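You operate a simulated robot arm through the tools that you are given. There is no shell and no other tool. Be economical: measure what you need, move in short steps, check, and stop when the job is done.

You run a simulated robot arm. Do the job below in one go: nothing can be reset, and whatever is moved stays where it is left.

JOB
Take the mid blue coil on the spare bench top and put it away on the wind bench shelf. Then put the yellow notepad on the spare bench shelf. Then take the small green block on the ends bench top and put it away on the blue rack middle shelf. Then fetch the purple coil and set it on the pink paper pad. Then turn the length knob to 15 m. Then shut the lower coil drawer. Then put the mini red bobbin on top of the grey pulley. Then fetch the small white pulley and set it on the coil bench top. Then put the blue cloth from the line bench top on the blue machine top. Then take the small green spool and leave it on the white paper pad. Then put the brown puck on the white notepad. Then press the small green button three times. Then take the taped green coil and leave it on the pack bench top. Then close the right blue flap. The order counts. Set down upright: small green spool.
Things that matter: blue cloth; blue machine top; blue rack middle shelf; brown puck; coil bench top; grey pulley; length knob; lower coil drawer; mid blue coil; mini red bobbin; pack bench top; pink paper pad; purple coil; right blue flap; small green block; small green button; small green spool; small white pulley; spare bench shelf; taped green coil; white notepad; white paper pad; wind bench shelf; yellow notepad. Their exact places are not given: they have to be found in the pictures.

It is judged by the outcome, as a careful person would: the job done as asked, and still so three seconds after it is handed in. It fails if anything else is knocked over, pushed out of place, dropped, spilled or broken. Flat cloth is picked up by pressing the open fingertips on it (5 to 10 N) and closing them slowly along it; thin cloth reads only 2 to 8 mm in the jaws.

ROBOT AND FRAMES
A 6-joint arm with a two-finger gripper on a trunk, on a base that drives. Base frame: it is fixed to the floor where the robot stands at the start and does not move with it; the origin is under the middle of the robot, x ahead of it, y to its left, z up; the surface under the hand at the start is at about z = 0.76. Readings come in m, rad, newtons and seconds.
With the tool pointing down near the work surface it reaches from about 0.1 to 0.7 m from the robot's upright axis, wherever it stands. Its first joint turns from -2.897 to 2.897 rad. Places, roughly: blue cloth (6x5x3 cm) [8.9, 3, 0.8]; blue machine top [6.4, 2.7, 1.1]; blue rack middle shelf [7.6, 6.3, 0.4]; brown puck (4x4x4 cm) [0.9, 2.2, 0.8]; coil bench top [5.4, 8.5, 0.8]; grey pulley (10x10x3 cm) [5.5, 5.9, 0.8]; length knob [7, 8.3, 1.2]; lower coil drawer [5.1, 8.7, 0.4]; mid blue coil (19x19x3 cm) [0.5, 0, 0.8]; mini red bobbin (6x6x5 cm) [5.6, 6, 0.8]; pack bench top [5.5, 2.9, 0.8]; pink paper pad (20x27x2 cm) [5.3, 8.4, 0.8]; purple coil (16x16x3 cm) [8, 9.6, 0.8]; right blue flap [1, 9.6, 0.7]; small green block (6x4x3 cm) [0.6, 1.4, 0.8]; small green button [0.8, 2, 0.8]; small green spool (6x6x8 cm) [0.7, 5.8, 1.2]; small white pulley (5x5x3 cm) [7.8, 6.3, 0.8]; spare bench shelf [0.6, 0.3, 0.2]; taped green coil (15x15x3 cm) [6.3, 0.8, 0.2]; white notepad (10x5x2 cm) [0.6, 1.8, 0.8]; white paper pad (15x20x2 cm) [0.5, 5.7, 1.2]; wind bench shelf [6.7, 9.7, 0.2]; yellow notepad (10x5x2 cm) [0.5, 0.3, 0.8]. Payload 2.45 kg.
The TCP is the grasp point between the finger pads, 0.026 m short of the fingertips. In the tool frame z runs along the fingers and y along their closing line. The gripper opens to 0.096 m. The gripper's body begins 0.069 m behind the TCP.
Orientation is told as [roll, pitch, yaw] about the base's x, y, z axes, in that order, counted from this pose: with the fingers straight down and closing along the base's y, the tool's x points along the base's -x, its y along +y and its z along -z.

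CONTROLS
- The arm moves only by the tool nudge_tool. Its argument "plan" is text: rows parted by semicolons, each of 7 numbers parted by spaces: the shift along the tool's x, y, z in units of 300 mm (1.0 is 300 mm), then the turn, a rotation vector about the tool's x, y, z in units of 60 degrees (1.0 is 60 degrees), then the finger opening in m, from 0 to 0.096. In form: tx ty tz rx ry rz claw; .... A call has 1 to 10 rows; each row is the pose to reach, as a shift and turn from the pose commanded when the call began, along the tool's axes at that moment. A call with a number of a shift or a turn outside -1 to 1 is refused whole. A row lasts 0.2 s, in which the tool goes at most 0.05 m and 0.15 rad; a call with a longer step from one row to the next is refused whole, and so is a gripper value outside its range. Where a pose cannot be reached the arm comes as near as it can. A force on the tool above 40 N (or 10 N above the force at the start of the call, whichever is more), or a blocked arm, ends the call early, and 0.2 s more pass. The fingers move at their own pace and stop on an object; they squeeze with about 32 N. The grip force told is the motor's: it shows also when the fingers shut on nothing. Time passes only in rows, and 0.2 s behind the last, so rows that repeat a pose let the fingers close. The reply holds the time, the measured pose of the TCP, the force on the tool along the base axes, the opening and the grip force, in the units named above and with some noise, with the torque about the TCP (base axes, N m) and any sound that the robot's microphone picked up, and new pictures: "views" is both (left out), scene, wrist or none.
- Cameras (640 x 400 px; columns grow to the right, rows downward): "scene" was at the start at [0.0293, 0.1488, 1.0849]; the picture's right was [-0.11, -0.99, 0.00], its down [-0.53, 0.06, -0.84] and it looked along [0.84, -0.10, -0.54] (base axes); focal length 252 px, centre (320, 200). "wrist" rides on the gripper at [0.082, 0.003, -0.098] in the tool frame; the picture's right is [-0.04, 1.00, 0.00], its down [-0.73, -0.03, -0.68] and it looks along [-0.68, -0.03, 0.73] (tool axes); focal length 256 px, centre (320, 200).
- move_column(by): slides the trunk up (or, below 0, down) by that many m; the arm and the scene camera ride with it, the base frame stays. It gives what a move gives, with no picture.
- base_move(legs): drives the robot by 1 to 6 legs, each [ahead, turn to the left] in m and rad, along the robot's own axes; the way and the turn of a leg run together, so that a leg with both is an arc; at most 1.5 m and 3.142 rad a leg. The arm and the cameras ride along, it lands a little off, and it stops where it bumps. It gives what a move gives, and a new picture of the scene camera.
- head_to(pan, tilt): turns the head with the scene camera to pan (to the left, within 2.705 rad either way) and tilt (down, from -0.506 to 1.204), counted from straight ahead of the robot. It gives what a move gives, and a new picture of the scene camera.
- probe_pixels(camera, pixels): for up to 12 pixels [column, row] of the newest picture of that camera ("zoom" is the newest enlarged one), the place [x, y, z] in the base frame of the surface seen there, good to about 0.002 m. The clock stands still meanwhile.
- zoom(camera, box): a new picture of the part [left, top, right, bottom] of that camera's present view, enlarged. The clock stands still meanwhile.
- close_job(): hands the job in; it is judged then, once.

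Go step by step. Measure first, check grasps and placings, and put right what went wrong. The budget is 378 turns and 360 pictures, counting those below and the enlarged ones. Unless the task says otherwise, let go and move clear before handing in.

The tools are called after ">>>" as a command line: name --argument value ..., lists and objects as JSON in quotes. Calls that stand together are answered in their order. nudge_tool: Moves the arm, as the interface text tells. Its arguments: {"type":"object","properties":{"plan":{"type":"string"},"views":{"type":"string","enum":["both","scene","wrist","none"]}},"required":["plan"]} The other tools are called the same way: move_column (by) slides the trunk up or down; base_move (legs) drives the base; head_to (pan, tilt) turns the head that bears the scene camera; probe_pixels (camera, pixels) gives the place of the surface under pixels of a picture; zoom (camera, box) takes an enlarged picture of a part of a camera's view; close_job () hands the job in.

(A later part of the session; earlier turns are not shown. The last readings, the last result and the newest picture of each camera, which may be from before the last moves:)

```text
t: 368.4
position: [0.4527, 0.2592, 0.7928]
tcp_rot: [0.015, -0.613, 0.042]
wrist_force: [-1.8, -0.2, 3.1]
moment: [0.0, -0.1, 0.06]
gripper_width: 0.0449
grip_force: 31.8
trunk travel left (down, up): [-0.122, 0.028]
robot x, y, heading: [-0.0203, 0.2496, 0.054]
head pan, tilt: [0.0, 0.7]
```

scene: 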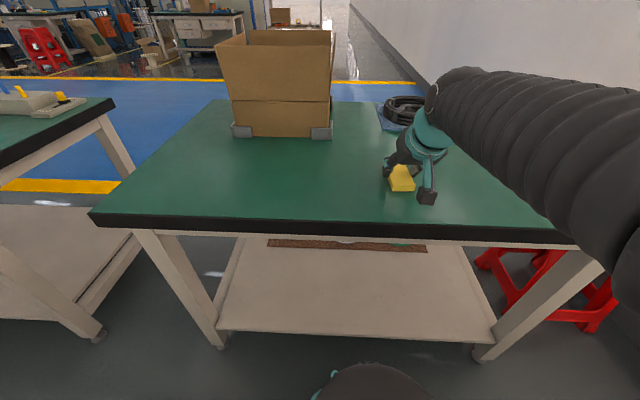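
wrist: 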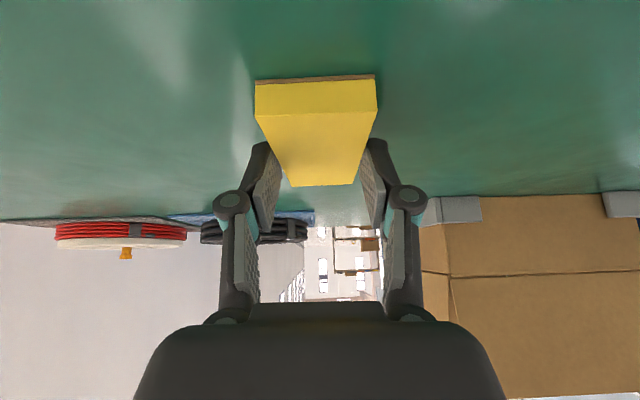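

Gripped with the tilted tool. I'll lift it, and look behind to see how far I can back up.

>>> nudge_tool --plan "-0.08 0 -0.11 0 0 0 0.03; -0.16 0 -0.22 0 0 0 0.03; -0.24 0 -0.33 0 0 0 0.03; -0.24 0 -0.33 0 0 0 0.03" --views "none"

>>> head_to --pan 2.6 --tilt 0.7

>>> probe_pixels --camera "scene" --pixels '[[320, 200], [320, 300], [320, 350], [200, 380], [500, 380], [600, 300], [100, 390]]'

```text
t: 369.4
position: [0.4551, 0.2586, 0.9151]
tcp_rot: [0.016, -0.613, 0.041]
wrist_force: [-1.0, -0.1, -0.4]
moment: [0.02, 0.01, 0.0]
gripper_width: 0.0448
grip_force: 31.8
trunk travel left (down, up): [-0.122, 0.028]
robot x, y, heading: [-0.0194, 0.2501, 0.049]
head pan, tilt: [0.0, 0.7]
```

```text
t: 371.7
position: [0.4552, 0.2584, 0.9146]
tcp_rot: [0.015, -0.614, 0.044]
wrist_force: [-0.5, 0.5, -0.9]
moment: [0.0, 0.03, -0.01]
gripper_width: 0.0451
grip_force: 31.8
trunk travel left (down, up): [-0.122, 0.028]
robot x, y, heading: [-0.0164, 0.2493, 0.05]
head pan, tilt: [2.601, 0.7]
```

scene: 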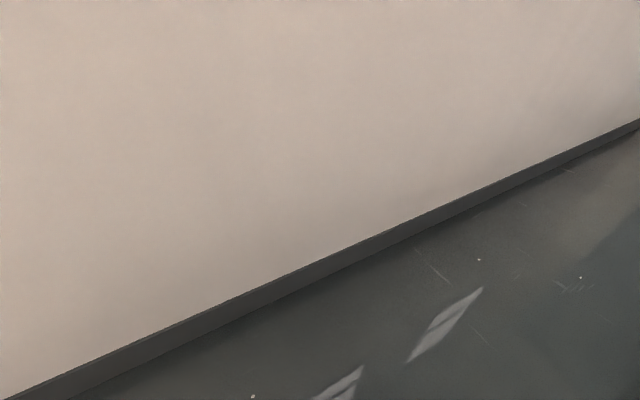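

```text
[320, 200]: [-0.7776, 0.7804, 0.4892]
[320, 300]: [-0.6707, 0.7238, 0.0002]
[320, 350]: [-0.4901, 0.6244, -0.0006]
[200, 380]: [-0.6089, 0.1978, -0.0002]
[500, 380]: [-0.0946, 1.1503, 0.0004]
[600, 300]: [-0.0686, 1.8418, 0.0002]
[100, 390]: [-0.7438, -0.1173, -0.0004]
```

The wall is at x −0.777. I'll back up 0.27 m, drop the trunk, and lower the arm in front of the bench.

>>> head_to --pan 0 --tilt 0.9

>>> base_move --legs '[[-0.27, -0.04]]'

>>> move_column --by -0.12

>>> nudge_tool --plan "0.09 0 0.13 0 0 0 0.03; 0.18 0 0.26 0 0 0 0.03; 0.27 0 0.39 0 0 0 0.03; 0.36 0 0.51 0 0 0 0.03; 0.45 0 0.64 0 0 0 0.03; 0.54 0 0.77 0 0 0 0.03; 0.63 0 0.9 0 0 0 0.03; 0.69 0 0.98 0 0 0 0.03; 0.69 0 0.98 0 0 0 0.03" --views "scene"

```text
t: 374.0
position: [0.4558, 0.2588, 0.9139]
tcp_rot: [0.017, -0.611, 0.042]
wrist_force: [-0.2, -0.4, -0.5]
moment: [-0.01, -0.01, -0.02]
gripper_width: 0.0451
grip_force: 32.0
trunk travel left (down, up): [-0.122, 0.028]
robot x, y, heading: [-0.0179, 0.2506, 0.048]
head pan, tilt: [0.0, 0.901]
```

scene: 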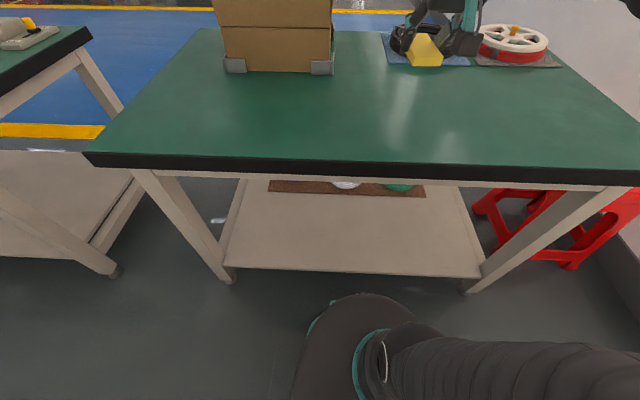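

```text
t: 375.9
position: [0.1814, 0.2302, 0.915]
tcp_rot: [0.017, -0.612, 0.0]
wrist_force: [-0.4, -0.7, -0.8]
moment: [0.0, -0.02, 0.01]
gripper_width: 0.045
grip_force: 31.7
trunk travel left (down, up): [-0.122, 0.028]
robot x, y, heading: [-0.2939, 0.2435, -0.001]
head pan, tilt: [0.0, 0.901]
```

scene: 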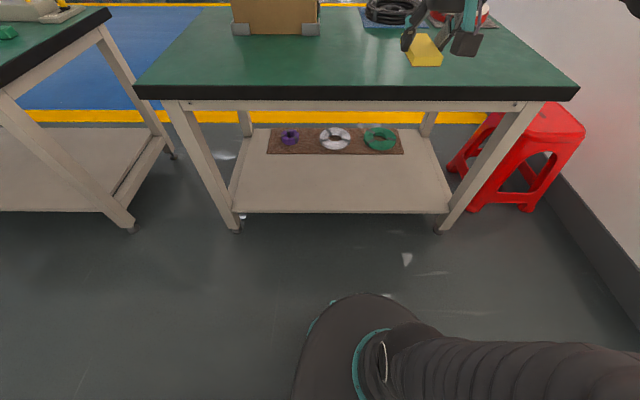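

```text
t: 377.4
position: [0.1847, 0.2311, 0.7942]
tcp_rot: [0.018, -0.614, -0.001]
wrist_force: [0.2, 0.2, -0.8]
moment: [-0.04, 0.03, -0.01]
gripper_width: 0.045
grip_force: 32.1
trunk travel left (down, up): [-0.002, 0.148]
robot x, y, heading: [-0.291, 0.2453, 0.005]
head pan, tilt: [0.0, 0.901]
```

```text
t: 379.4
position: [0.1844, 0.2366, 0.4356]
tcp_rot: [0.014, -0.613, -0.002]
wrist_force: [0.0, -0.5, -0.7]
moment: [0.03, 0.04, 0.03]
gripper_width: 0.045
grip_force: 32.0
trunk travel left (down, up): [-0.002, 0.148]
robot x, y, heading: [-0.2952, 0.2434, 0.009]
head pan, tilt: [0.0, 0.901]
```

scene: 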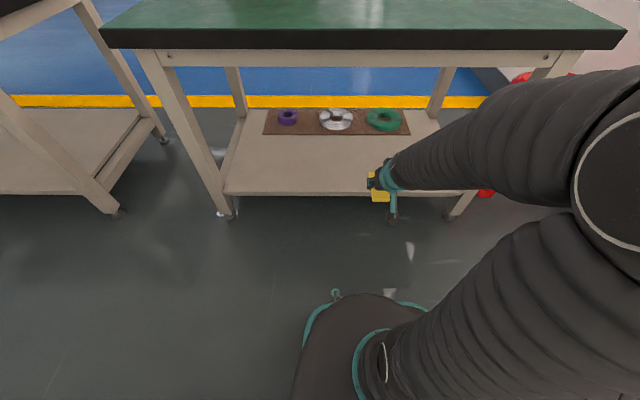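

>>> nudge_tool --plan "-0.01 0 0.13 0 0 0 0.03; -0.02 0 0.26 0 0 0 0.03; -0.03 0 0.39 0 0 0 0.03; -0.04 0 0.52 0 0 0 0.03; -0.04 0 0.64 0 0 0 0.03; -0.04 0 0.64 0 0 0 0.03" --views "both"

```text
t: 380.9
position: [0.3058, 0.2233, 0.2883]
tcp_rot: [0.026, -0.61, -0.001]
wrist_force: [-0.3, 0.3, -0.3]
moment: [0.02, -0.01, 0.01]
gripper_width: 0.0453
grip_force: 32.2
out of reach, approached as far as the arm can: row 1, 2, 4, 5, 6
trunk travel left (down, up): [-0.002, 0.148]
robot x, y, heading: [-0.2933, 0.2439, 0.005]
head pan, tilt: [0.0, 0.901]
```

scene: 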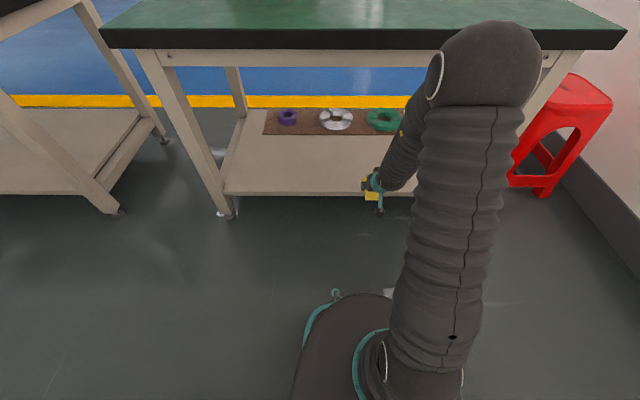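
wrist: 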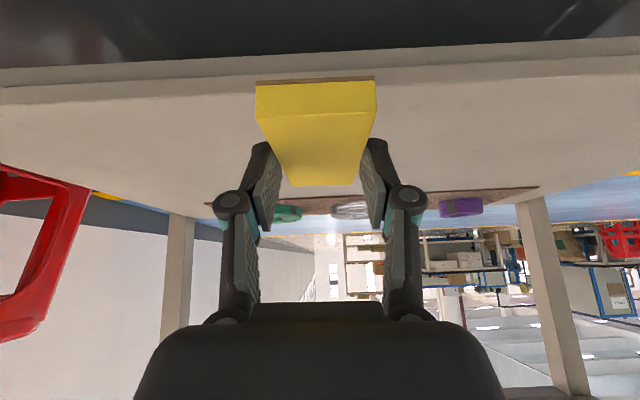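

Driving ahead 0.115 m to bring the pad over the shelf, at 5 cm clearance.

>>> base_move --legs '[[0.115, 0]]'

>>> nudge_tool --plan "0.035 0 0.05 0 0 0 0.03; 0.07 0 0.1 0 0 0 0.03; 0.098 0 0.139 0 0 0 0.03; 0.098 0 0.139 0 0 0 0.03" --views "wrist"

```text
t: 382.1
position: [0.423, 0.2232, 0.2889]
tcp_rot: [0.028, -0.611, -0.001]
wrist_force: [0.5, 0.0, -0.1]
moment: [-0.03, 0.01, 0.03]
gripper_width: 0.0449
grip_force: 32.5
trunk travel left (down, up): [-0.002, 0.148]
robot x, y, heading: [-0.1739, 0.2419, 0.004]
head pan, tilt: [0.0, 0.901]
```

scene: 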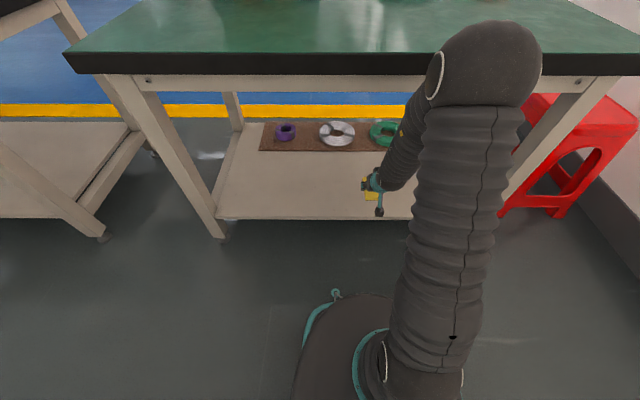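

```text
t: 383.1
position: [0.4226, 0.2116, 0.24]
tcp_rot: [0.04, -0.606, 0.0]
wrist_force: [0.4, -0.3, 0.0]
moment: [0.01, 0.04, 0.02]
gripper_width: 0.0451
grip_force: 31.8
out of reach, approached as far as the arm can: row 2, 3, 4
trunk travel left (down, up): [-0.002, 0.148]
robot x, y, heading: [-0.1748, 0.2455, 0.005]
head pan, tilt: [0.0, 0.901]
```

wrist: 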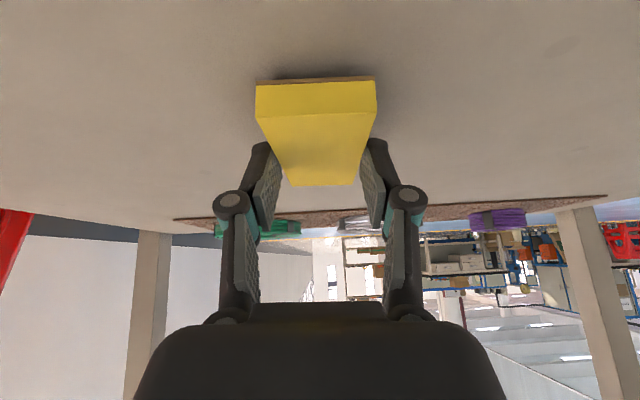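

>>> nudge_tool --plan "0.003 0 0.02 0 0 0 0.03; 0.008 0 0.035 0 0 0 0.03; 0.008 0 0.035 0 0 0 0.03" --views "none"

```text
t: 383.9
position: [0.4282, 0.21, 0.2322]
tcp_rot: [0.04, -0.611, 0.004]
wrist_force: [-7.6, 7.5, 19.1]
moment: [-0.11, -0.2, 0.14]
gripper_width: 0.0451
grip_force: 32.9
trunk travel left (down, up): [-0.002, 0.148]
robot x, y, heading: [-0.172, 0.2393, 0.003]
head pan, tilt: [0.0, 0.901]
```

Contact at 19 N. Releasing and lifting off.

>>> nudge_tool --plan "0 0 -0.005 0 0 0 0.08; 0 0 -0.005 0 0 0 0.08; 0 0 -0.005 0 0 0 0.08; -0.06 0 -0.09 0 0 0 0.08; -0.12 0 -0.18 0 0 0 0.08; -0.18 0 -0.27 0 0 0 0.08; -0.18 0 -0.27 0 0 0 0.08" --views "both"

```text
t: 385.5
position: [0.4253, 0.2095, 0.3278]
tcp_rot: [0.028, -0.609, 0.0]
wrist_force: [-0.2, 0.2, -0.2]
moment: [-0.01, 0.01, -0.04]
gripper_width: 0.0799
grip_force: 0.0
trunk travel left (down, up): [-0.002, 0.148]
robot x, y, heading: [-0.1755, 0.2457, 0.006]
head pan, tilt: [0.0, 0.901]
```

scene: 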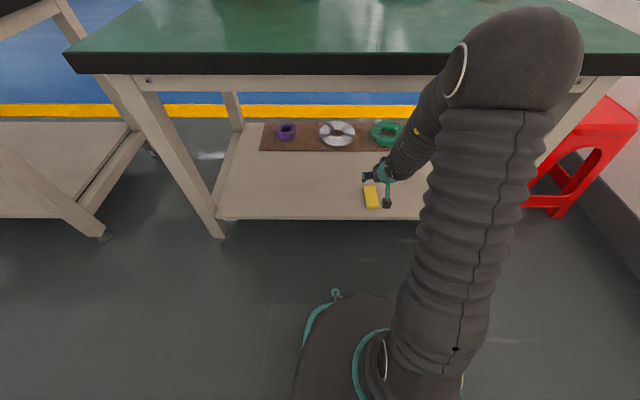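
wrist: 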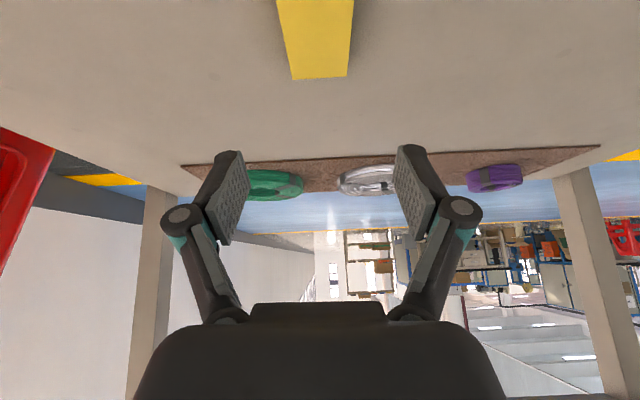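

The notepad lies flat on the shelf. Backing out and raising, then on to the ends bench.

>>> base_move --legs '[[-0.13, 0]]'

>>> nudge_tool --plan "-0.08 0 -0.13 0 0 0 0.08; -0.16 0 -0.26 0 0 0 0.08; -0.24 0 -0.39 0 0.03 0 0.08; -0.3 0 -0.52 0 0.15 0 0.08; -0.36 0 -0.65 0 0.27 0 0.08; -0.42 0 -0.78 0 0.39 0 0.08; -0.48 0 -0.9 0 0.5 0 0.08; -0.5 0 -1.0 0 0.583 0 0.08; -0.5 0 -1.0 0 0.583 0 0.08" --views "none"

>>> move_column --by 0.13

>>> head_to --pan 0.6 --tilt 0.6

```text
t: 386.8
position: [0.2958, 0.2074, 0.3269]
tcp_rot: [0.028, -0.611, 0.0]
wrist_force: [-0.2, -0.1, -0.3]
moment: [-0.03, -0.01, -0.03]
gripper_width: 0.0799
grip_force: 0.1
trunk travel left (down, up): [-0.002, 0.148]
robot x, y, heading: [-0.3057, 0.2433, 0.004]
head pan, tilt: [0.0, 0.901]
```

scene: 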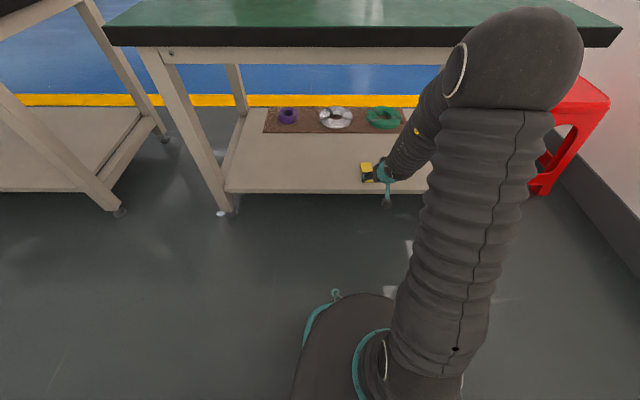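

```text
t: 388.8
position: [0.245, 0.1994, 0.6591]
tcp_rot: [0.023, 0.001, 0.016]
wrist_force: [-0.3, 0.4, 0.2]
moment: [0.01, -0.01, 0.0]
gripper_width: 0.08
grip_force: 0.0
trunk travel left (down, up): [-0.002, 0.148]
robot x, y, heading: [-0.3038, 0.2425, 0.005]
head pan, tilt: [0.0, 0.901]
```

```text
t: 390.4
position: [0.2456, 0.1973, 0.7878]
tcp_rot: [0.024, 0.003, 0.015]
wrist_force: [0.7, 0.4, 0.2]
moment: [0.01, 0.03, 0.03]
gripper_width: 0.0802
grip_force: 0.0
trunk travel left (down, up): [-0.132, 0.018]
robot x, y, heading: [-0.3067, 0.2435, 0.004]
head pan, tilt: [0.0, 0.901]
```

```text
t: 391.4
position: [0.2441, 0.1982, 0.7899]
tcp_rot: [0.023, 0.0, 0.016]
wrist_force: [0.9, -0.8, -0.3]
moment: [0.0, 0.01, 0.0]
gripper_width: 0.0802
grip_force: 0.1
trunk travel left (down, up): [-0.132, 0.018]
robot x, y, heading: [-0.3074, 0.246, 0.002]
head pan, tilt: [0.6, 0.6]
```

scene: 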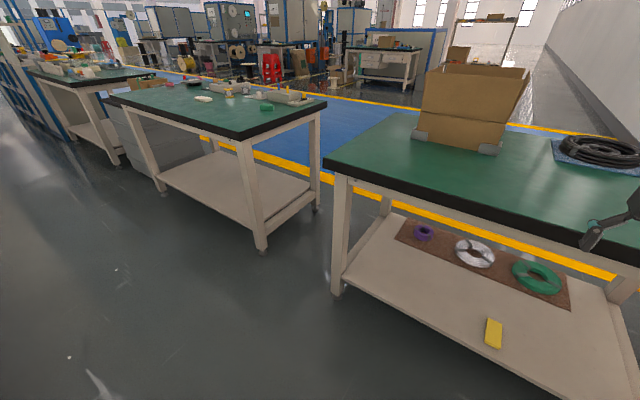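

>>> zoom --camera "scene" --box '[180, 70, 340, 150]'

>>> probe_pixels --camera "scene" --pixels '[[265, 107], [240, 135], [327, 105], [110, 97]]'

>>> nudge_tool --plan "0.1 0 -0.12 0 0 0 0.08; 0.2 0 -0.24 0 0 0 0.08; 0.3 0 -0.36 0 0 0 0.08; 0.4 0 -0.48 0 0 0 0.08; 0.45 0 -0.6 0 0 0 0.08; 0.45 0 -0.6 0 0 0 0.08" --views "none"

>>> base_move --legs '[[0, 1.571], [1.13, 0], [0, -1.571]]'

>>> head_to --pan 0 --tilt 0.6

```text
4.00 times, centred on (260, 110) of scene
```

zoom: 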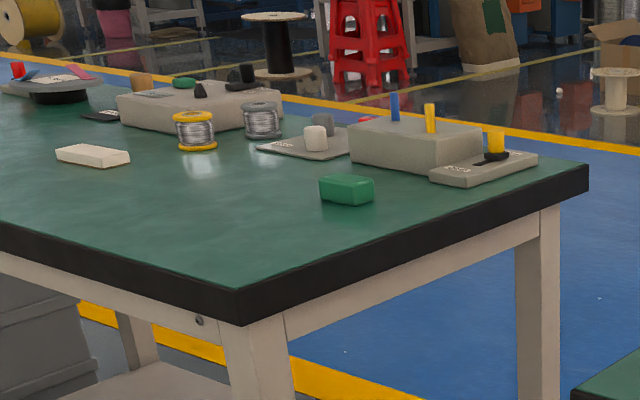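

```text
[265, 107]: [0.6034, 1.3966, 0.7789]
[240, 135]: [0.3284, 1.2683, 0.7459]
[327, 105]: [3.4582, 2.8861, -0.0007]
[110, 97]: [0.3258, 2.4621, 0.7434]
```

```text
t: 392.8
position: [0.111, 0.1919, 0.9712]
tcp_rot: [0.023, 0.001, 0.016]
wrist_force: [-0.2, -0.4, 0.2]
moment: [0.01, 0.0, 0.0]
gripper_width: 0.08
grip_force: 0.1
trunk travel left (down, up): [-0.132, 0.018]
robot x, y, heading: [-0.3067, 0.2441, 0.004]
head pan, tilt: [0.6, 0.6]
```

```text
t: 406.1
position: [0.0961, 1.324, 0.9704]
tcp_rot: [0.024, 0.003, 0.035]
wrist_force: [0.0, 1.0, -1.0]
moment: [0.0, 0.03, -0.02]
gripper_width: 0.0799
grip_force: 0.1
trunk travel left (down, up): [-0.132, 0.018]
robot x, y, heading: [-0.3242, 1.3688, 0.022]
head pan, tilt: [0.6, 0.6]
```

scene: 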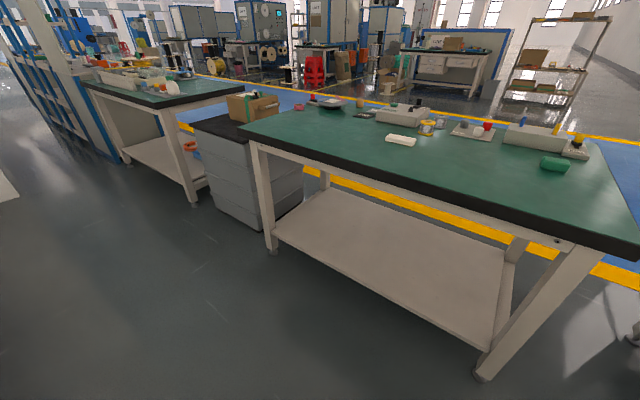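

```text
t: 407.1
position: [0.0957, 1.3234, 0.9712]
tcp_rot: [0.021, 0.002, 0.034]
wrist_force: [0.0, -0.3, -0.4]
moment: [-0.03, 0.02, 0.02]
gripper_width: 0.0803
grip_force: 0.0
trunk travel left (down, up): [-0.132, 0.018]
robot x, y, heading: [-0.3242, 1.3679, 0.021]
head pan, tilt: [0.0, 0.6]
```

scene: 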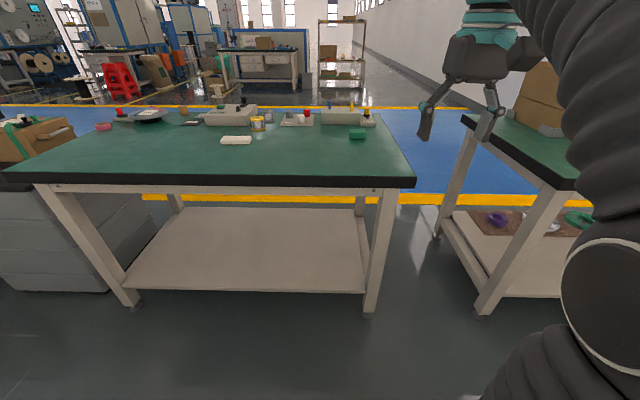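

>>> base_move --legs '[[0.3, 0]]'

>>> zoom --camera "scene" --box '[310, 120, 450, 200]'

```text
t: 409.2
position: [0.3975, 1.3317, 0.9707]
tcp_rot: [0.022, 0.003, 0.035]
wrist_force: [0.7, 0.2, 0.2]
moment: [-0.02, 0.0, 0.02]
gripper_width: 0.0798
grip_force: 0.0
trunk travel left (down, up): [-0.132, 0.018]
robot x, y, heading: [-0.0202, 1.3731, 0.023]
head pan, tilt: [0.0, 0.6]
```

scene: 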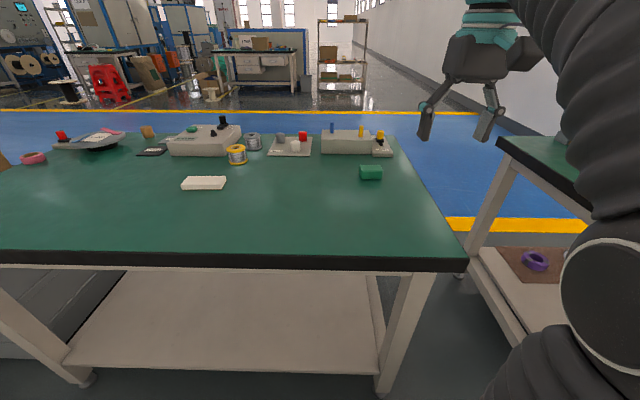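

```text
4.57 times, centred on (380, 160) of scene
```

zoom: 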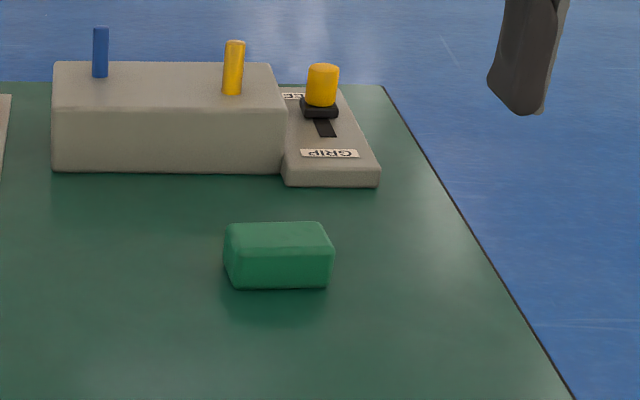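

>>> probe_pixels --camera "zoom" --pixels '[[235, 228], [318, 227], [328, 248], [230, 250], [278, 238], [278, 275], [290, 180]]'

```text
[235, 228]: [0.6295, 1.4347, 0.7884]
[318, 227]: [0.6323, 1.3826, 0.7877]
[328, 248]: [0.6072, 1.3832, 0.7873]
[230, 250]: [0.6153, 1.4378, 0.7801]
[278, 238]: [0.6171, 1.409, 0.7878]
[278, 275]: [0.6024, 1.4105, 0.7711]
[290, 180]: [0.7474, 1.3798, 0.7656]
```

The block's 6 cm side lies along y, so I can grip it directly with the tool tilted 35°. Moving above it.

>>> nudge_tool --plan "-0.077 0.03 0.03 0 -0.08 0 0.09; -0.154 0.06 0.07 0 -0.16 0 0.09; -0.231 0.09 0.11 0 -0.24 0 0.09; -0.308 0.12 0.16 0 -0.32 0 0.09; -0.386 0.15 0.21 0 -0.4 0 0.09; -0.463 0.18 0.26 0 -0.48 0 0.09; -0.54 0.21 0.31 0 -0.54 0 0.09; -0.617 0.239 0.34 0 -0.583 0 0.09; -0.617 0.239 0.34 0 -0.583 0 0.09" --views "wrist"

```text
t: 411.2
position: [0.5791, 1.4115, 0.8715]
tcp_rot: [0.027, -0.609, 0.016]
wrist_force: [-0.8, -0.8, 0.3]
moment: [-0.01, 0.03, -0.02]
gripper_width: 0.09
grip_force: 0.2
trunk travel left (down, up): [-0.132, 0.018]
robot x, y, heading: [-0.0245, 1.3711, 0.019]
head pan, tilt: [0.0, 0.6]
```

wrist: 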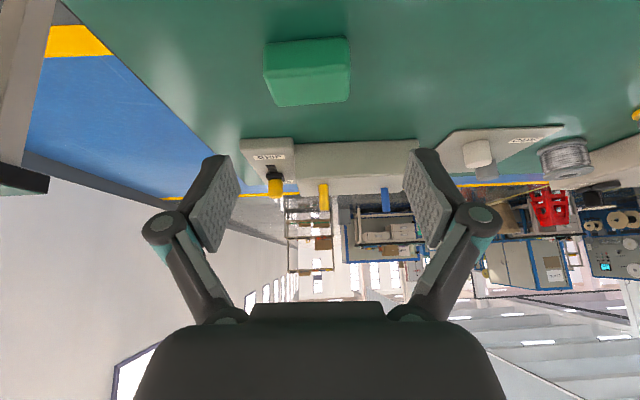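

>>> nudge_tool --plan "-0.03 -0.015 0.1 0 0 0 0.09; 0.01 -0.015 0.2 0 0 0 0.09; 0.06 -0.015 0.277 0 0 0 0.09; 0.06 -0.015 0.277 0 0 0 0.04; 0.06 -0.015 0.277 0 0 0 0.04; 0.06 -0.015 0.277 0 0 0 0.04" --views "wrist"

```text
t: 412.6
position: [0.6117, 1.4097, 0.7933]
tcp_rot: [0.026, -0.609, 0.018]
wrist_force: [-0.9, 0.2, 3.5]
moment: [-0.16, -0.03, -0.03]
gripper_width: 0.0598
grip_force: 32.1
trunk travel left (down, up): [-0.132, 0.018]
robot x, y, heading: [-0.021, 1.3728, 0.021]
head pan, tilt: [0.0, 0.6]
```

wrist: 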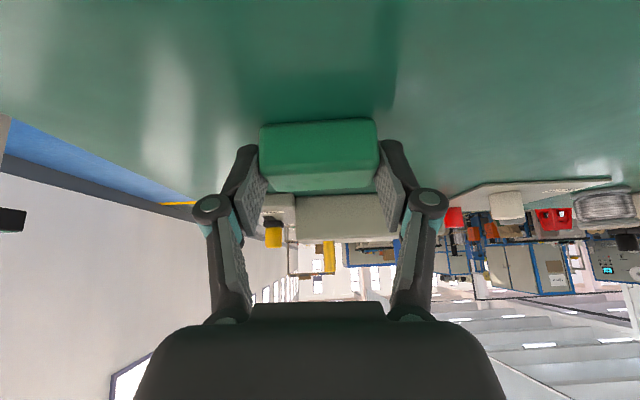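

>>> nudge_tool --plan "-0.08 0 -0.116 0 0 0 0.04; -0.16 0 -0.232 0 0 0 0.04; -0.24 0 -0.348 0 0 0 0.04; -0.3 0 -0.44 0 0 0 0.04; -0.17 0 -0.54 0 0 0 0.04; -0.04 0 -0.635 0 0 0 0.04; 0.09 0 -0.73 0 0 0 0.04; 0.22 0 -0.82 0 0 0 0.04; 0.22 0 -0.82 0 0 0 0.04" --views "wrist"

>>> base_move --legs '[[-0.22, 0], [0, 1.55], [1.5, 0]]'

```text
t: 414.6
position: [0.4157, 1.401, 0.9574]
tcp_rot: [0.028, -0.609, 0.016]
wrist_force: [0.0, 0.5, -0.8]
moment: [0.02, 0.0, 0.03]
gripper_width: 0.0593
grip_force: 31.6
trunk travel left (down, up): [-0.132, 0.018]
robot x, y, heading: [-0.0195, 1.3721, 0.02]
head pan, tilt: [0.0, 0.6]
```

wrist: 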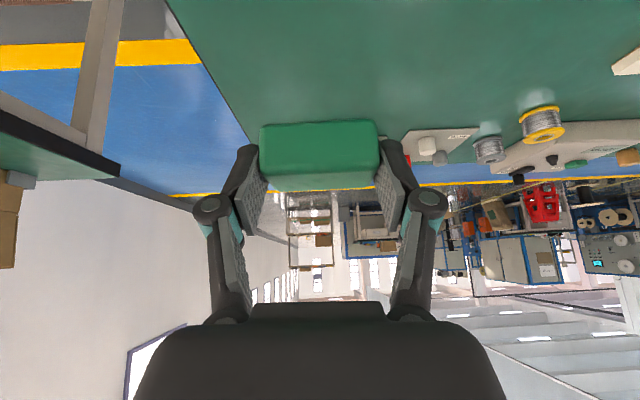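

```text
t: 427.0
position: [-0.2374, 3.3036, 0.9555]
tcp_rot: [0.028, -0.609, 1.558]
wrist_force: [-0.6, -0.6, -1.4]
moment: [-0.02, -0.01, -0.03]
gripper_width: 0.0591
grip_force: 32.4
trunk travel left (down, up): [-0.132, 0.018]
robot x, y, heading: [-0.2228, 2.864, 1.568]
head pan, tilt: [0.0, 0.6]
```

scene: 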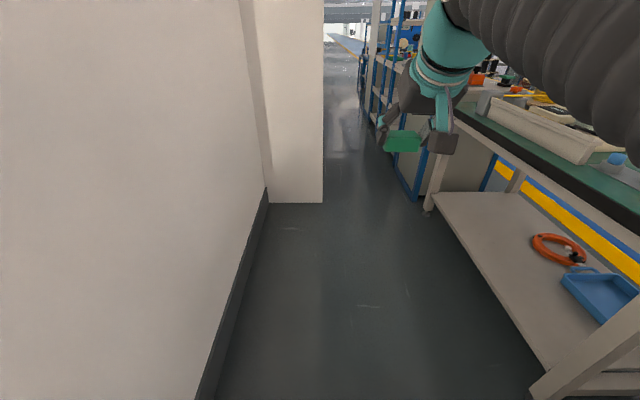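

>>> base_move --legs '[[0, -0.176], [1.25, 0], [0, 0.18], [0.4, 0]]'

```text
t: 436.9
position: [-0.0324, 4.9557, 0.9573]
tcp_rot: [0.029, -0.608, 1.582]
wrist_force: [0.2, -0.3, -0.2]
moment: [0.01, 0.03, 0.01]
gripper_width: 0.0588
grip_force: 31.9
trunk travel left (down, up): [-0.132, 0.018]
robot x, y, heading: [-0.0093, 4.5159, 1.59]
head pan, tilt: [0.0, 0.6]
```

scene: 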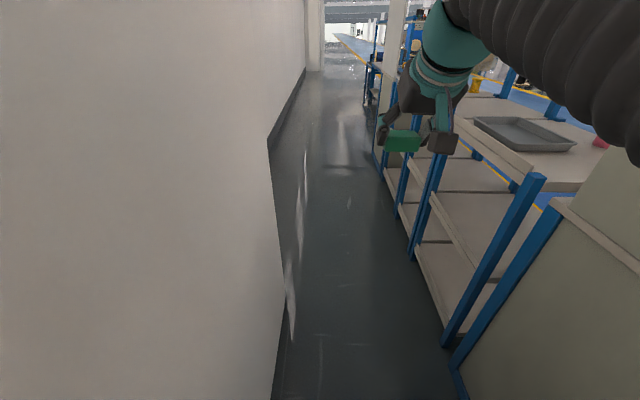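

>>> base_move --legs '[[1.5, 0], [1.5, 0], [1.5, 0], [1.5, 0], [1.0, 0], [0, -1.58]]'

```text
t: 474.4
position: [0.4142, 11.6214, 0.9565]
tcp_rot: [0.027, -0.609, 0.002]
wrist_force: [-1.5, 0.0, -0.9]
moment: [0.02, 0.02, -0.05]
gripper_width: 0.059
grip_force: 32.6
trunk travel left (down, up): [-0.132, 0.018]
robot x, y, heading: [-0.0283, 11.6028, 0.007]
head pan, tilt: [0.0, 0.6]
```

scene: 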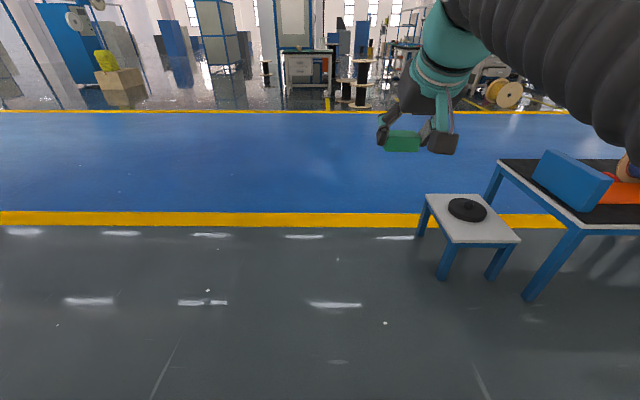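

>>> base_move --legs '[[1.5, 0], [0.5, 0], [0, -1.1], [1.5, 0], [1.5, 0]]'

>>> head_to --pan 0.7 --tilt 0.25

```text
t: 501.2
position: [3.6377, 8.6339, 0.9564]
tcp_rot: [0.028, -0.61, -1.094]
wrist_force: [0.2, 0.3, 0.8]
moment: [0.01, -0.01, 0.02]
gripper_width: 0.059
grip_force: 31.9
trunk travel left (down, up): [-0.132, 0.018]
robot x, y, heading: [3.4228, 9.016, -1.092]
head pan, tilt: [0.0, 0.6]
```

scene: 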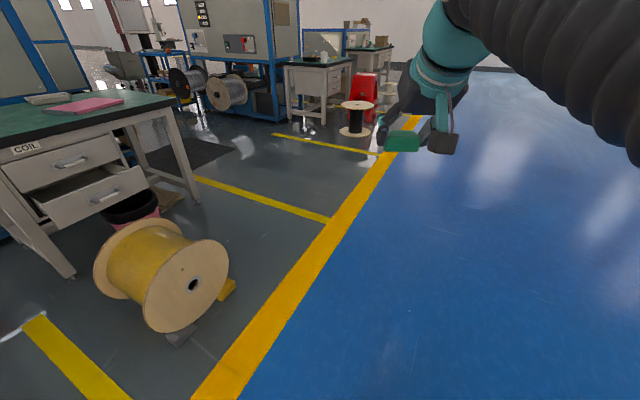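

```text
t: 502.2
position: [3.6379, 8.6356, 0.9576]
tcp_rot: [0.029, -0.61, -1.095]
wrist_force: [-0.3, 0.5, 0.1]
moment: [-0.02, 0.01, 0.01]
gripper_width: 0.0592
grip_force: 31.8
trunk travel left (down, up): [-0.132, 0.018]
robot x, y, heading: [3.4185, 9.0159, -1.09]
head pan, tilt: [0.7, 0.25]
```

scene: 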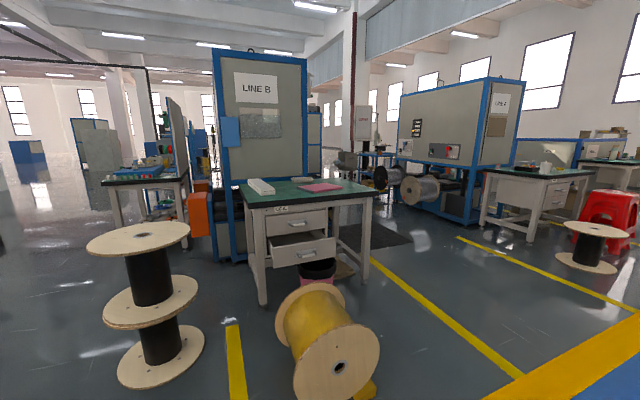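

The COIL bench with its open lower drawer and the pink pad is visible. Zooming to find the blue rack.

>>> zoom --camera "scene" --box '[300, 100, 640, 260]'

>>> probe_pixels --camera "scene" --pixels '[[375, 160], [360, 190], [430, 175], [480, 200], [520, 175], [540, 225], [320, 130], [390, 250], [460, 240], [590, 265], [350, 175], [410, 100]]'

```text
1.88 times, centred on (470, 180) of scene
```

zoom: 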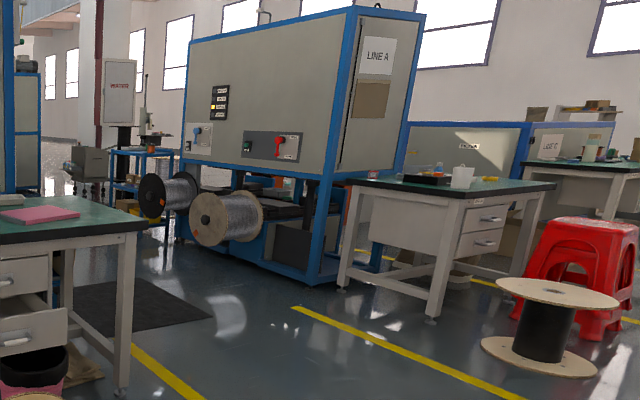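

```text
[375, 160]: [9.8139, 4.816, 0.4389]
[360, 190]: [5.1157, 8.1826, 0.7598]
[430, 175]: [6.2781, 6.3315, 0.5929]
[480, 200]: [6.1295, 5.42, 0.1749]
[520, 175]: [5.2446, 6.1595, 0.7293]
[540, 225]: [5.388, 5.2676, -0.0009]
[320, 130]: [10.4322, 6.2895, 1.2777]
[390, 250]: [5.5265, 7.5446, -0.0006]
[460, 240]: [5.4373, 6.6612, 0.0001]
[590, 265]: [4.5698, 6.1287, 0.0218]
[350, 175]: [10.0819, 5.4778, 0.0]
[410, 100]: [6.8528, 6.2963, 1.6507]
```

>>> base_move --legs '[[0, -0.35], [1.3, 0], [0.4, 0], [0, 1.4], [1.3, 0]]'

>>> head_to --pan -0.1 --tilt 0.3

```text
t: 521.4
position: [5.3839, 7.3168, 0.9573]
tcp_rot: [0.028, -0.61, -0.032]
wrist_force: [0.0, -0.5, -0.3]
moment: [0.0, 0.01, -0.01]
gripper_width: 0.0588
grip_force: 32.1
trunk travel left (down, up): [-0.132, 0.018]
robot x, y, heading: [4.9456, 7.3105, -0.024]
head pan, tilt: [0.7, 0.25]
```

scene: 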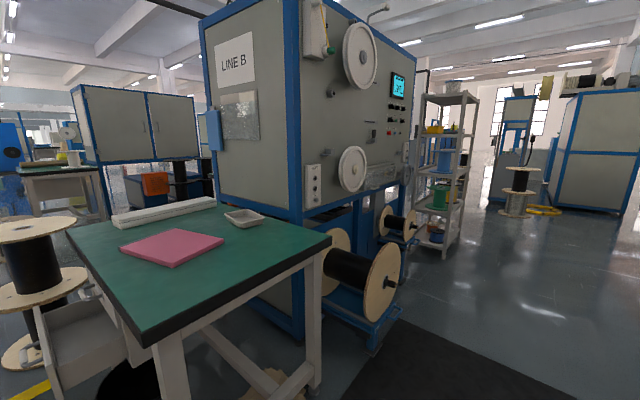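

```text
t: 522.6
position: [5.3838, 7.3143, 0.9582]
tcp_rot: [0.027, -0.61, -0.031]
wrist_force: [0.2, -1.0, -0.5]
moment: [0.01, -0.03, -0.01]
gripper_width: 0.0591
grip_force: 32.2
trunk travel left (down, up): [-0.132, 0.018]
robot x, y, heading: [4.9461, 7.3119, -0.029]
head pan, tilt: [-0.099, 0.3]
```

scene: 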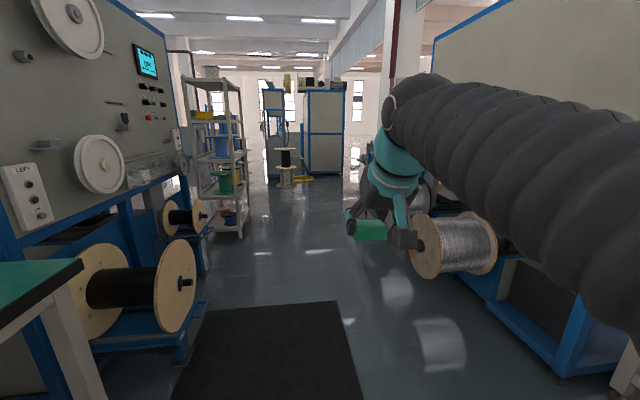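

>>> probe_pixels --camera "scene" --pixels '[[360, 390], [335, 305], [210, 312], [180, 395], [415, 250], [440, 270], [195, 270], [250, 230], [330, 240], [560, 375]]'

>>> head_to --pan -0.9 --tilt 0.35

```text
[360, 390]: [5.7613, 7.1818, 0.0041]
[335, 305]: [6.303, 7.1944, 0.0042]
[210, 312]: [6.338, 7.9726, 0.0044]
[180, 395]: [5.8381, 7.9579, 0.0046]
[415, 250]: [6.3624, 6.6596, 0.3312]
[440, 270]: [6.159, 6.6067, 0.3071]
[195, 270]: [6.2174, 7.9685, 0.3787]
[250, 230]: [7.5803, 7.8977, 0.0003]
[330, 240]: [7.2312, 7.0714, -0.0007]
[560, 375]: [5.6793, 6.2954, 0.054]
```

```text
t: 523.7
position: [5.3837, 7.3167, 0.9571]
tcp_rot: [0.026, -0.61, -0.031]
wrist_force: [-0.5, 0.2, -0.4]
moment: [0.02, 0.03, 0.02]
gripper_width: 0.0593
grip_force: 32.1
trunk travel left (down, up): [-0.132, 0.018]
robot x, y, heading: [4.943, 7.3104, -0.03]
head pan, tilt: [-0.901, 0.351]
```

scene: 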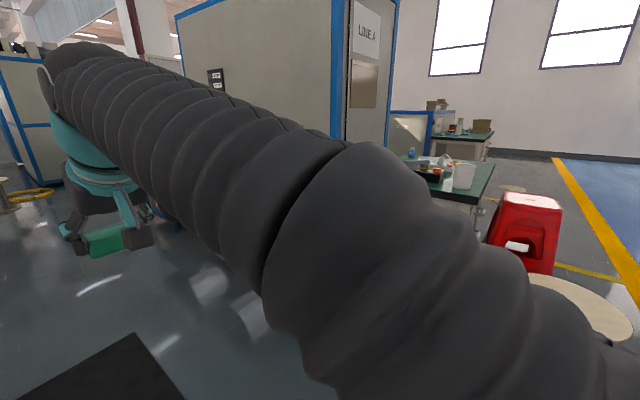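

>>> base_move --legs '[[0, -0.05], [1.1, 0], [0.9, 0]]'

>>> head_to --pan -0.6 --tilt 0.4

```text
t: 534.1
position: [7.3715, 7.1041, 0.9564]
tcp_rot: [0.03, -0.609, -0.105]
wrist_force: [0.3, -0.3, -0.7]
moment: [0.0, -0.01, 0.02]
gripper_width: 0.0588
grip_force: 32.0
trunk travel left (down, up): [-0.132, 0.018]
robot x, y, heading: [6.9368, 7.1284, -0.104]
head pan, tilt: [-0.901, 0.351]
```

scene: 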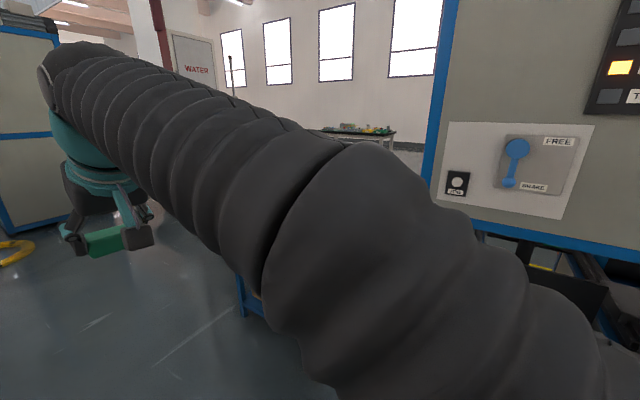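

```text
t: 534.9
position: [7.3717, 7.104, 0.9565]
tcp_rot: [0.03, -0.61, -0.106]
wrist_force: [-0.6, 0.1, -0.3]
moment: [0.0, 0.02, 0.01]
gripper_width: 0.0589
grip_force: 31.9
trunk travel left (down, up): [-0.132, 0.018]
robot x, y, heading: [6.9366, 7.1288, -0.099]
head pan, tilt: [-0.6, 0.4]
```

scene: 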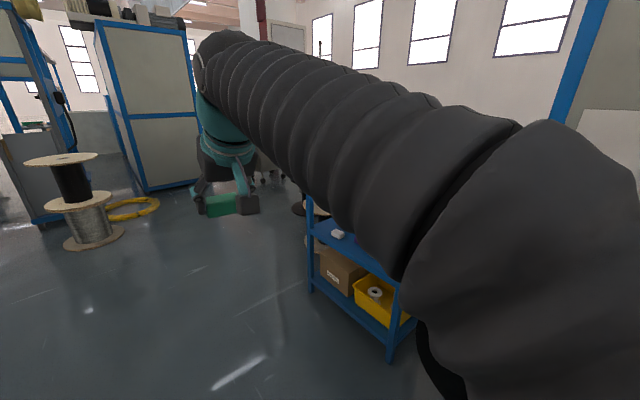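

>>> base_move --legs '[[0, 0.1], [0.6, 0], [0, -1.571]]'

>>> head_to --pan 0 --tilt 0.7

```text
t: 542.6
position: [7.5663, 6.6958, 0.9575]
tcp_rot: [0.028, -0.61, -1.554]
wrist_force: [0.9, -0.7, -0.9]
moment: [0.04, 0.02, -0.03]
gripper_width: 0.0592
grip_force: 32.0
trunk travel left (down, up): [-0.132, 0.018]
robot x, y, heading: [7.5415, 7.1373, -1.551]
head pan, tilt: [-0.6, 0.4]
```

scene: 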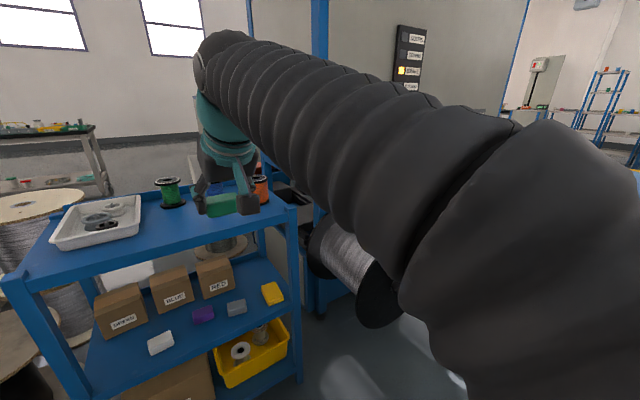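

```text
t: 543.6
position: [7.5658, 6.6954, 0.9576]
tcp_rot: [0.029, -0.611, -1.554]
wrist_force: [0.1, 0.7, -1.0]
moment: [0.05, 0.0, -0.04]
gripper_width: 0.0592
grip_force: 31.9
trunk travel left (down, up): [-0.132, 0.018]
robot x, y, heading: [7.5377, 7.1347, -1.553]
head pan, tilt: [0.0, 0.7]
```

scene: 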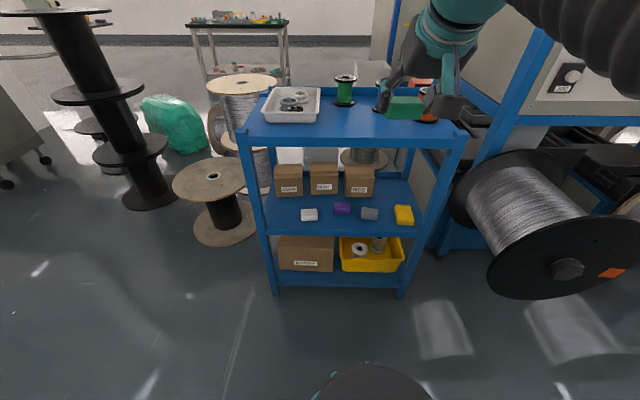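

The rack faces me. The middle shelf holds boxes and a row of small blocks. Zooming and probing for a free spot.

>>> zoom --camera "scene" --box '[230, 80, 470, 300]'

>>> probe_pixels --camera "scene" --pixels '[[310, 235], [270, 232], [410, 228], [325, 215], [283, 215], [355, 220], [385, 220], [350, 232], [300, 135], [300, 145], [440, 135], [250, 140]]'

```text
1.82 times, centred on (350, 190) of scene
```

zoom: 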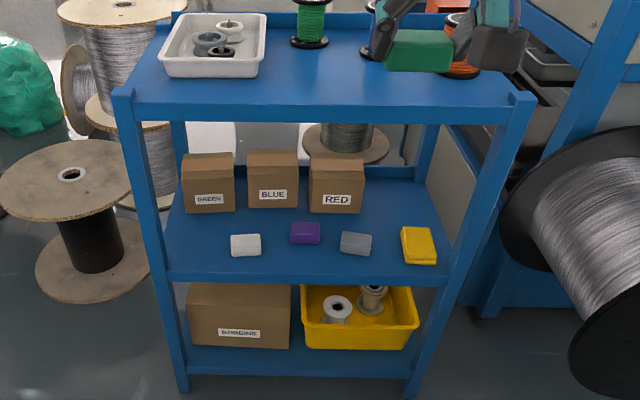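

```text
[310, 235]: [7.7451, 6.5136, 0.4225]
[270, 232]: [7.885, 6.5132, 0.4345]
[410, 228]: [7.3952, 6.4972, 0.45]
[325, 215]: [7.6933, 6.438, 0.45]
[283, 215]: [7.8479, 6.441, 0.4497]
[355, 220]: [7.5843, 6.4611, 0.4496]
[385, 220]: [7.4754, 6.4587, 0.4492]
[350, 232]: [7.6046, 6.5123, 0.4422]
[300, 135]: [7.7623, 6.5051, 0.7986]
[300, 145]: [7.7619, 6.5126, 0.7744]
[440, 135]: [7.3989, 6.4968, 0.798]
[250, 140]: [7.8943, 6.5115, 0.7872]
```

Shelf at z 0.45, front edge y 6.513. There's a free spot in front of the purple block, so I'll target block centre (7.64, 6.475). Lowering in front of the rack first.

>>> move_column --by -0.13

>>> nudge_tool --plan "0.08 0.04 0.12 0 0 0 0.04; 0.16 0.08 0.24 0 0 0 0.04; 0.25 0.12 0.36 0 0 0 0.04; 0.34 0.16 0.48 0 0 0 0.04; 0.43 0.2 0.6 0 0 0 0.04; 0.51 0.247 0.72 0 0 0 0.04; 0.51 0.247 0.72 0 0 0 0.04" --views "both"

```text
t: 545.2
position: [7.5669, 6.6948, 0.8275]
tcp_rot: [0.029, -0.609, -1.553]
wrist_force: [-0.3, 0.1, -0.3]
moment: [-0.01, 0.02, 0.03]
gripper_width: 0.059
grip_force: 32.3
trunk travel left (down, up): [-0.002, 0.148]
robot x, y, heading: [7.5404, 7.13, -1.552]
head pan, tilt: [0.0, 0.7]
```

```text
t: 546.8
position: [7.6477, 6.7001, 0.5639]
tcp_rot: [0.028, -0.607, -1.553]
wrist_force: [-0.6, -0.5, -0.5]
moment: [0.0, 0.01, -0.04]
gripper_width: 0.059
grip_force: 31.9
trunk travel left (down, up): [-0.002, 0.148]
robot x, y, heading: [7.5393, 7.135, -1.547]
head pan, tilt: [0.0, 0.7]
```

scene: 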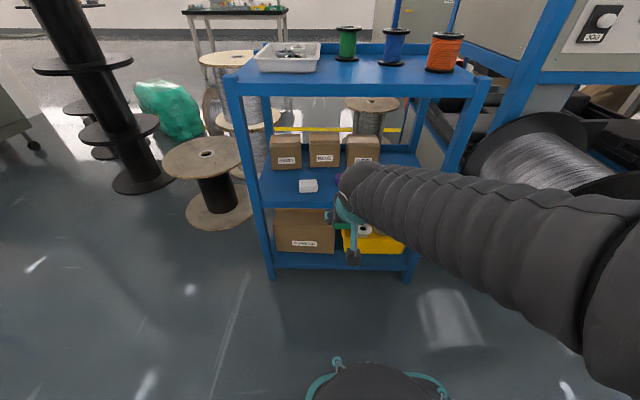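
wrist: 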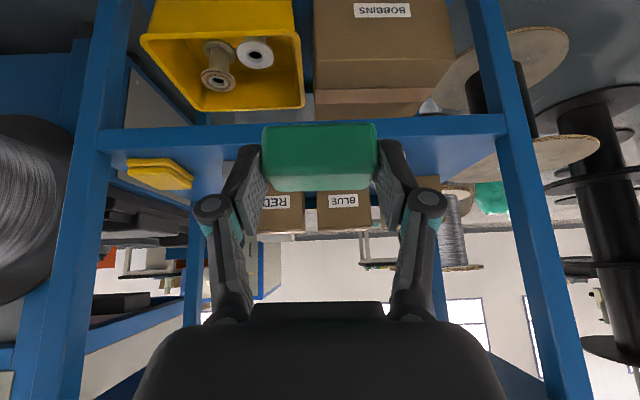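

>>> nudge_tool --plan "-0.11 -0.008 0.077 0 0 0 0.04; -0.22 -0.016 0.154 0 0 0 0.04; -0.33 -0.025 0.23 0 0 0 0.04; -0.436 -0.025 0.307 0 0 0 0.04; -0.5 -0.025 0.352 0 0 0 0.04; -0.5 -0.025 0.352 0 0 0 0.04" --views "both"

```text
t: 548.2
position: [7.645, 6.5176, 0.5619]
tcp_rot: [0.029, -0.609, -1.553]
wrist_force: [-0.3, -0.3, -1.7]
moment: [0.0, 0.02, -0.04]
gripper_width: 0.0591
grip_force: 32.2
trunk travel left (down, up): [-0.002, 0.148]
robot x, y, heading: [7.5383, 7.1327, -1.545]
head pan, tilt: [0.0, 0.7]
```

scene: 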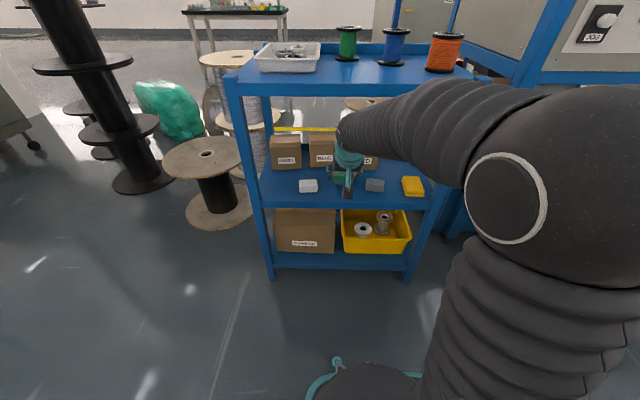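
wrist: 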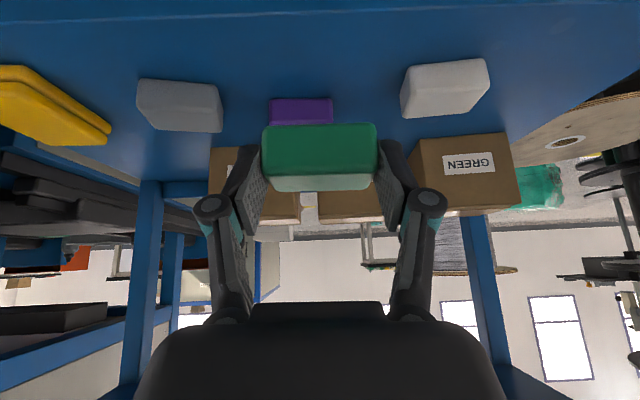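

>>> probe_pixels --camera "wrist" --pixels '[[300, 95], [300, 105], [215, 95], [224, 120], [400, 100], [405, 75], [300, 40], [300, 60], [272, 98], [330, 98], [180, 82]]'

```text
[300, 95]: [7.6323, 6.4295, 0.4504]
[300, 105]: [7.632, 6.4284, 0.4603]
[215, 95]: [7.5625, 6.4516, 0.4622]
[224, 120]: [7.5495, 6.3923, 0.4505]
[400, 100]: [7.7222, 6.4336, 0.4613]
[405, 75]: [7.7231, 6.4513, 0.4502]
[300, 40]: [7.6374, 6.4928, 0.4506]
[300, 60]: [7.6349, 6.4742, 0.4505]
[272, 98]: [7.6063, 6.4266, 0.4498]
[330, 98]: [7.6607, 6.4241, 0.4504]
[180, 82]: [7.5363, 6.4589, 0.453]
```

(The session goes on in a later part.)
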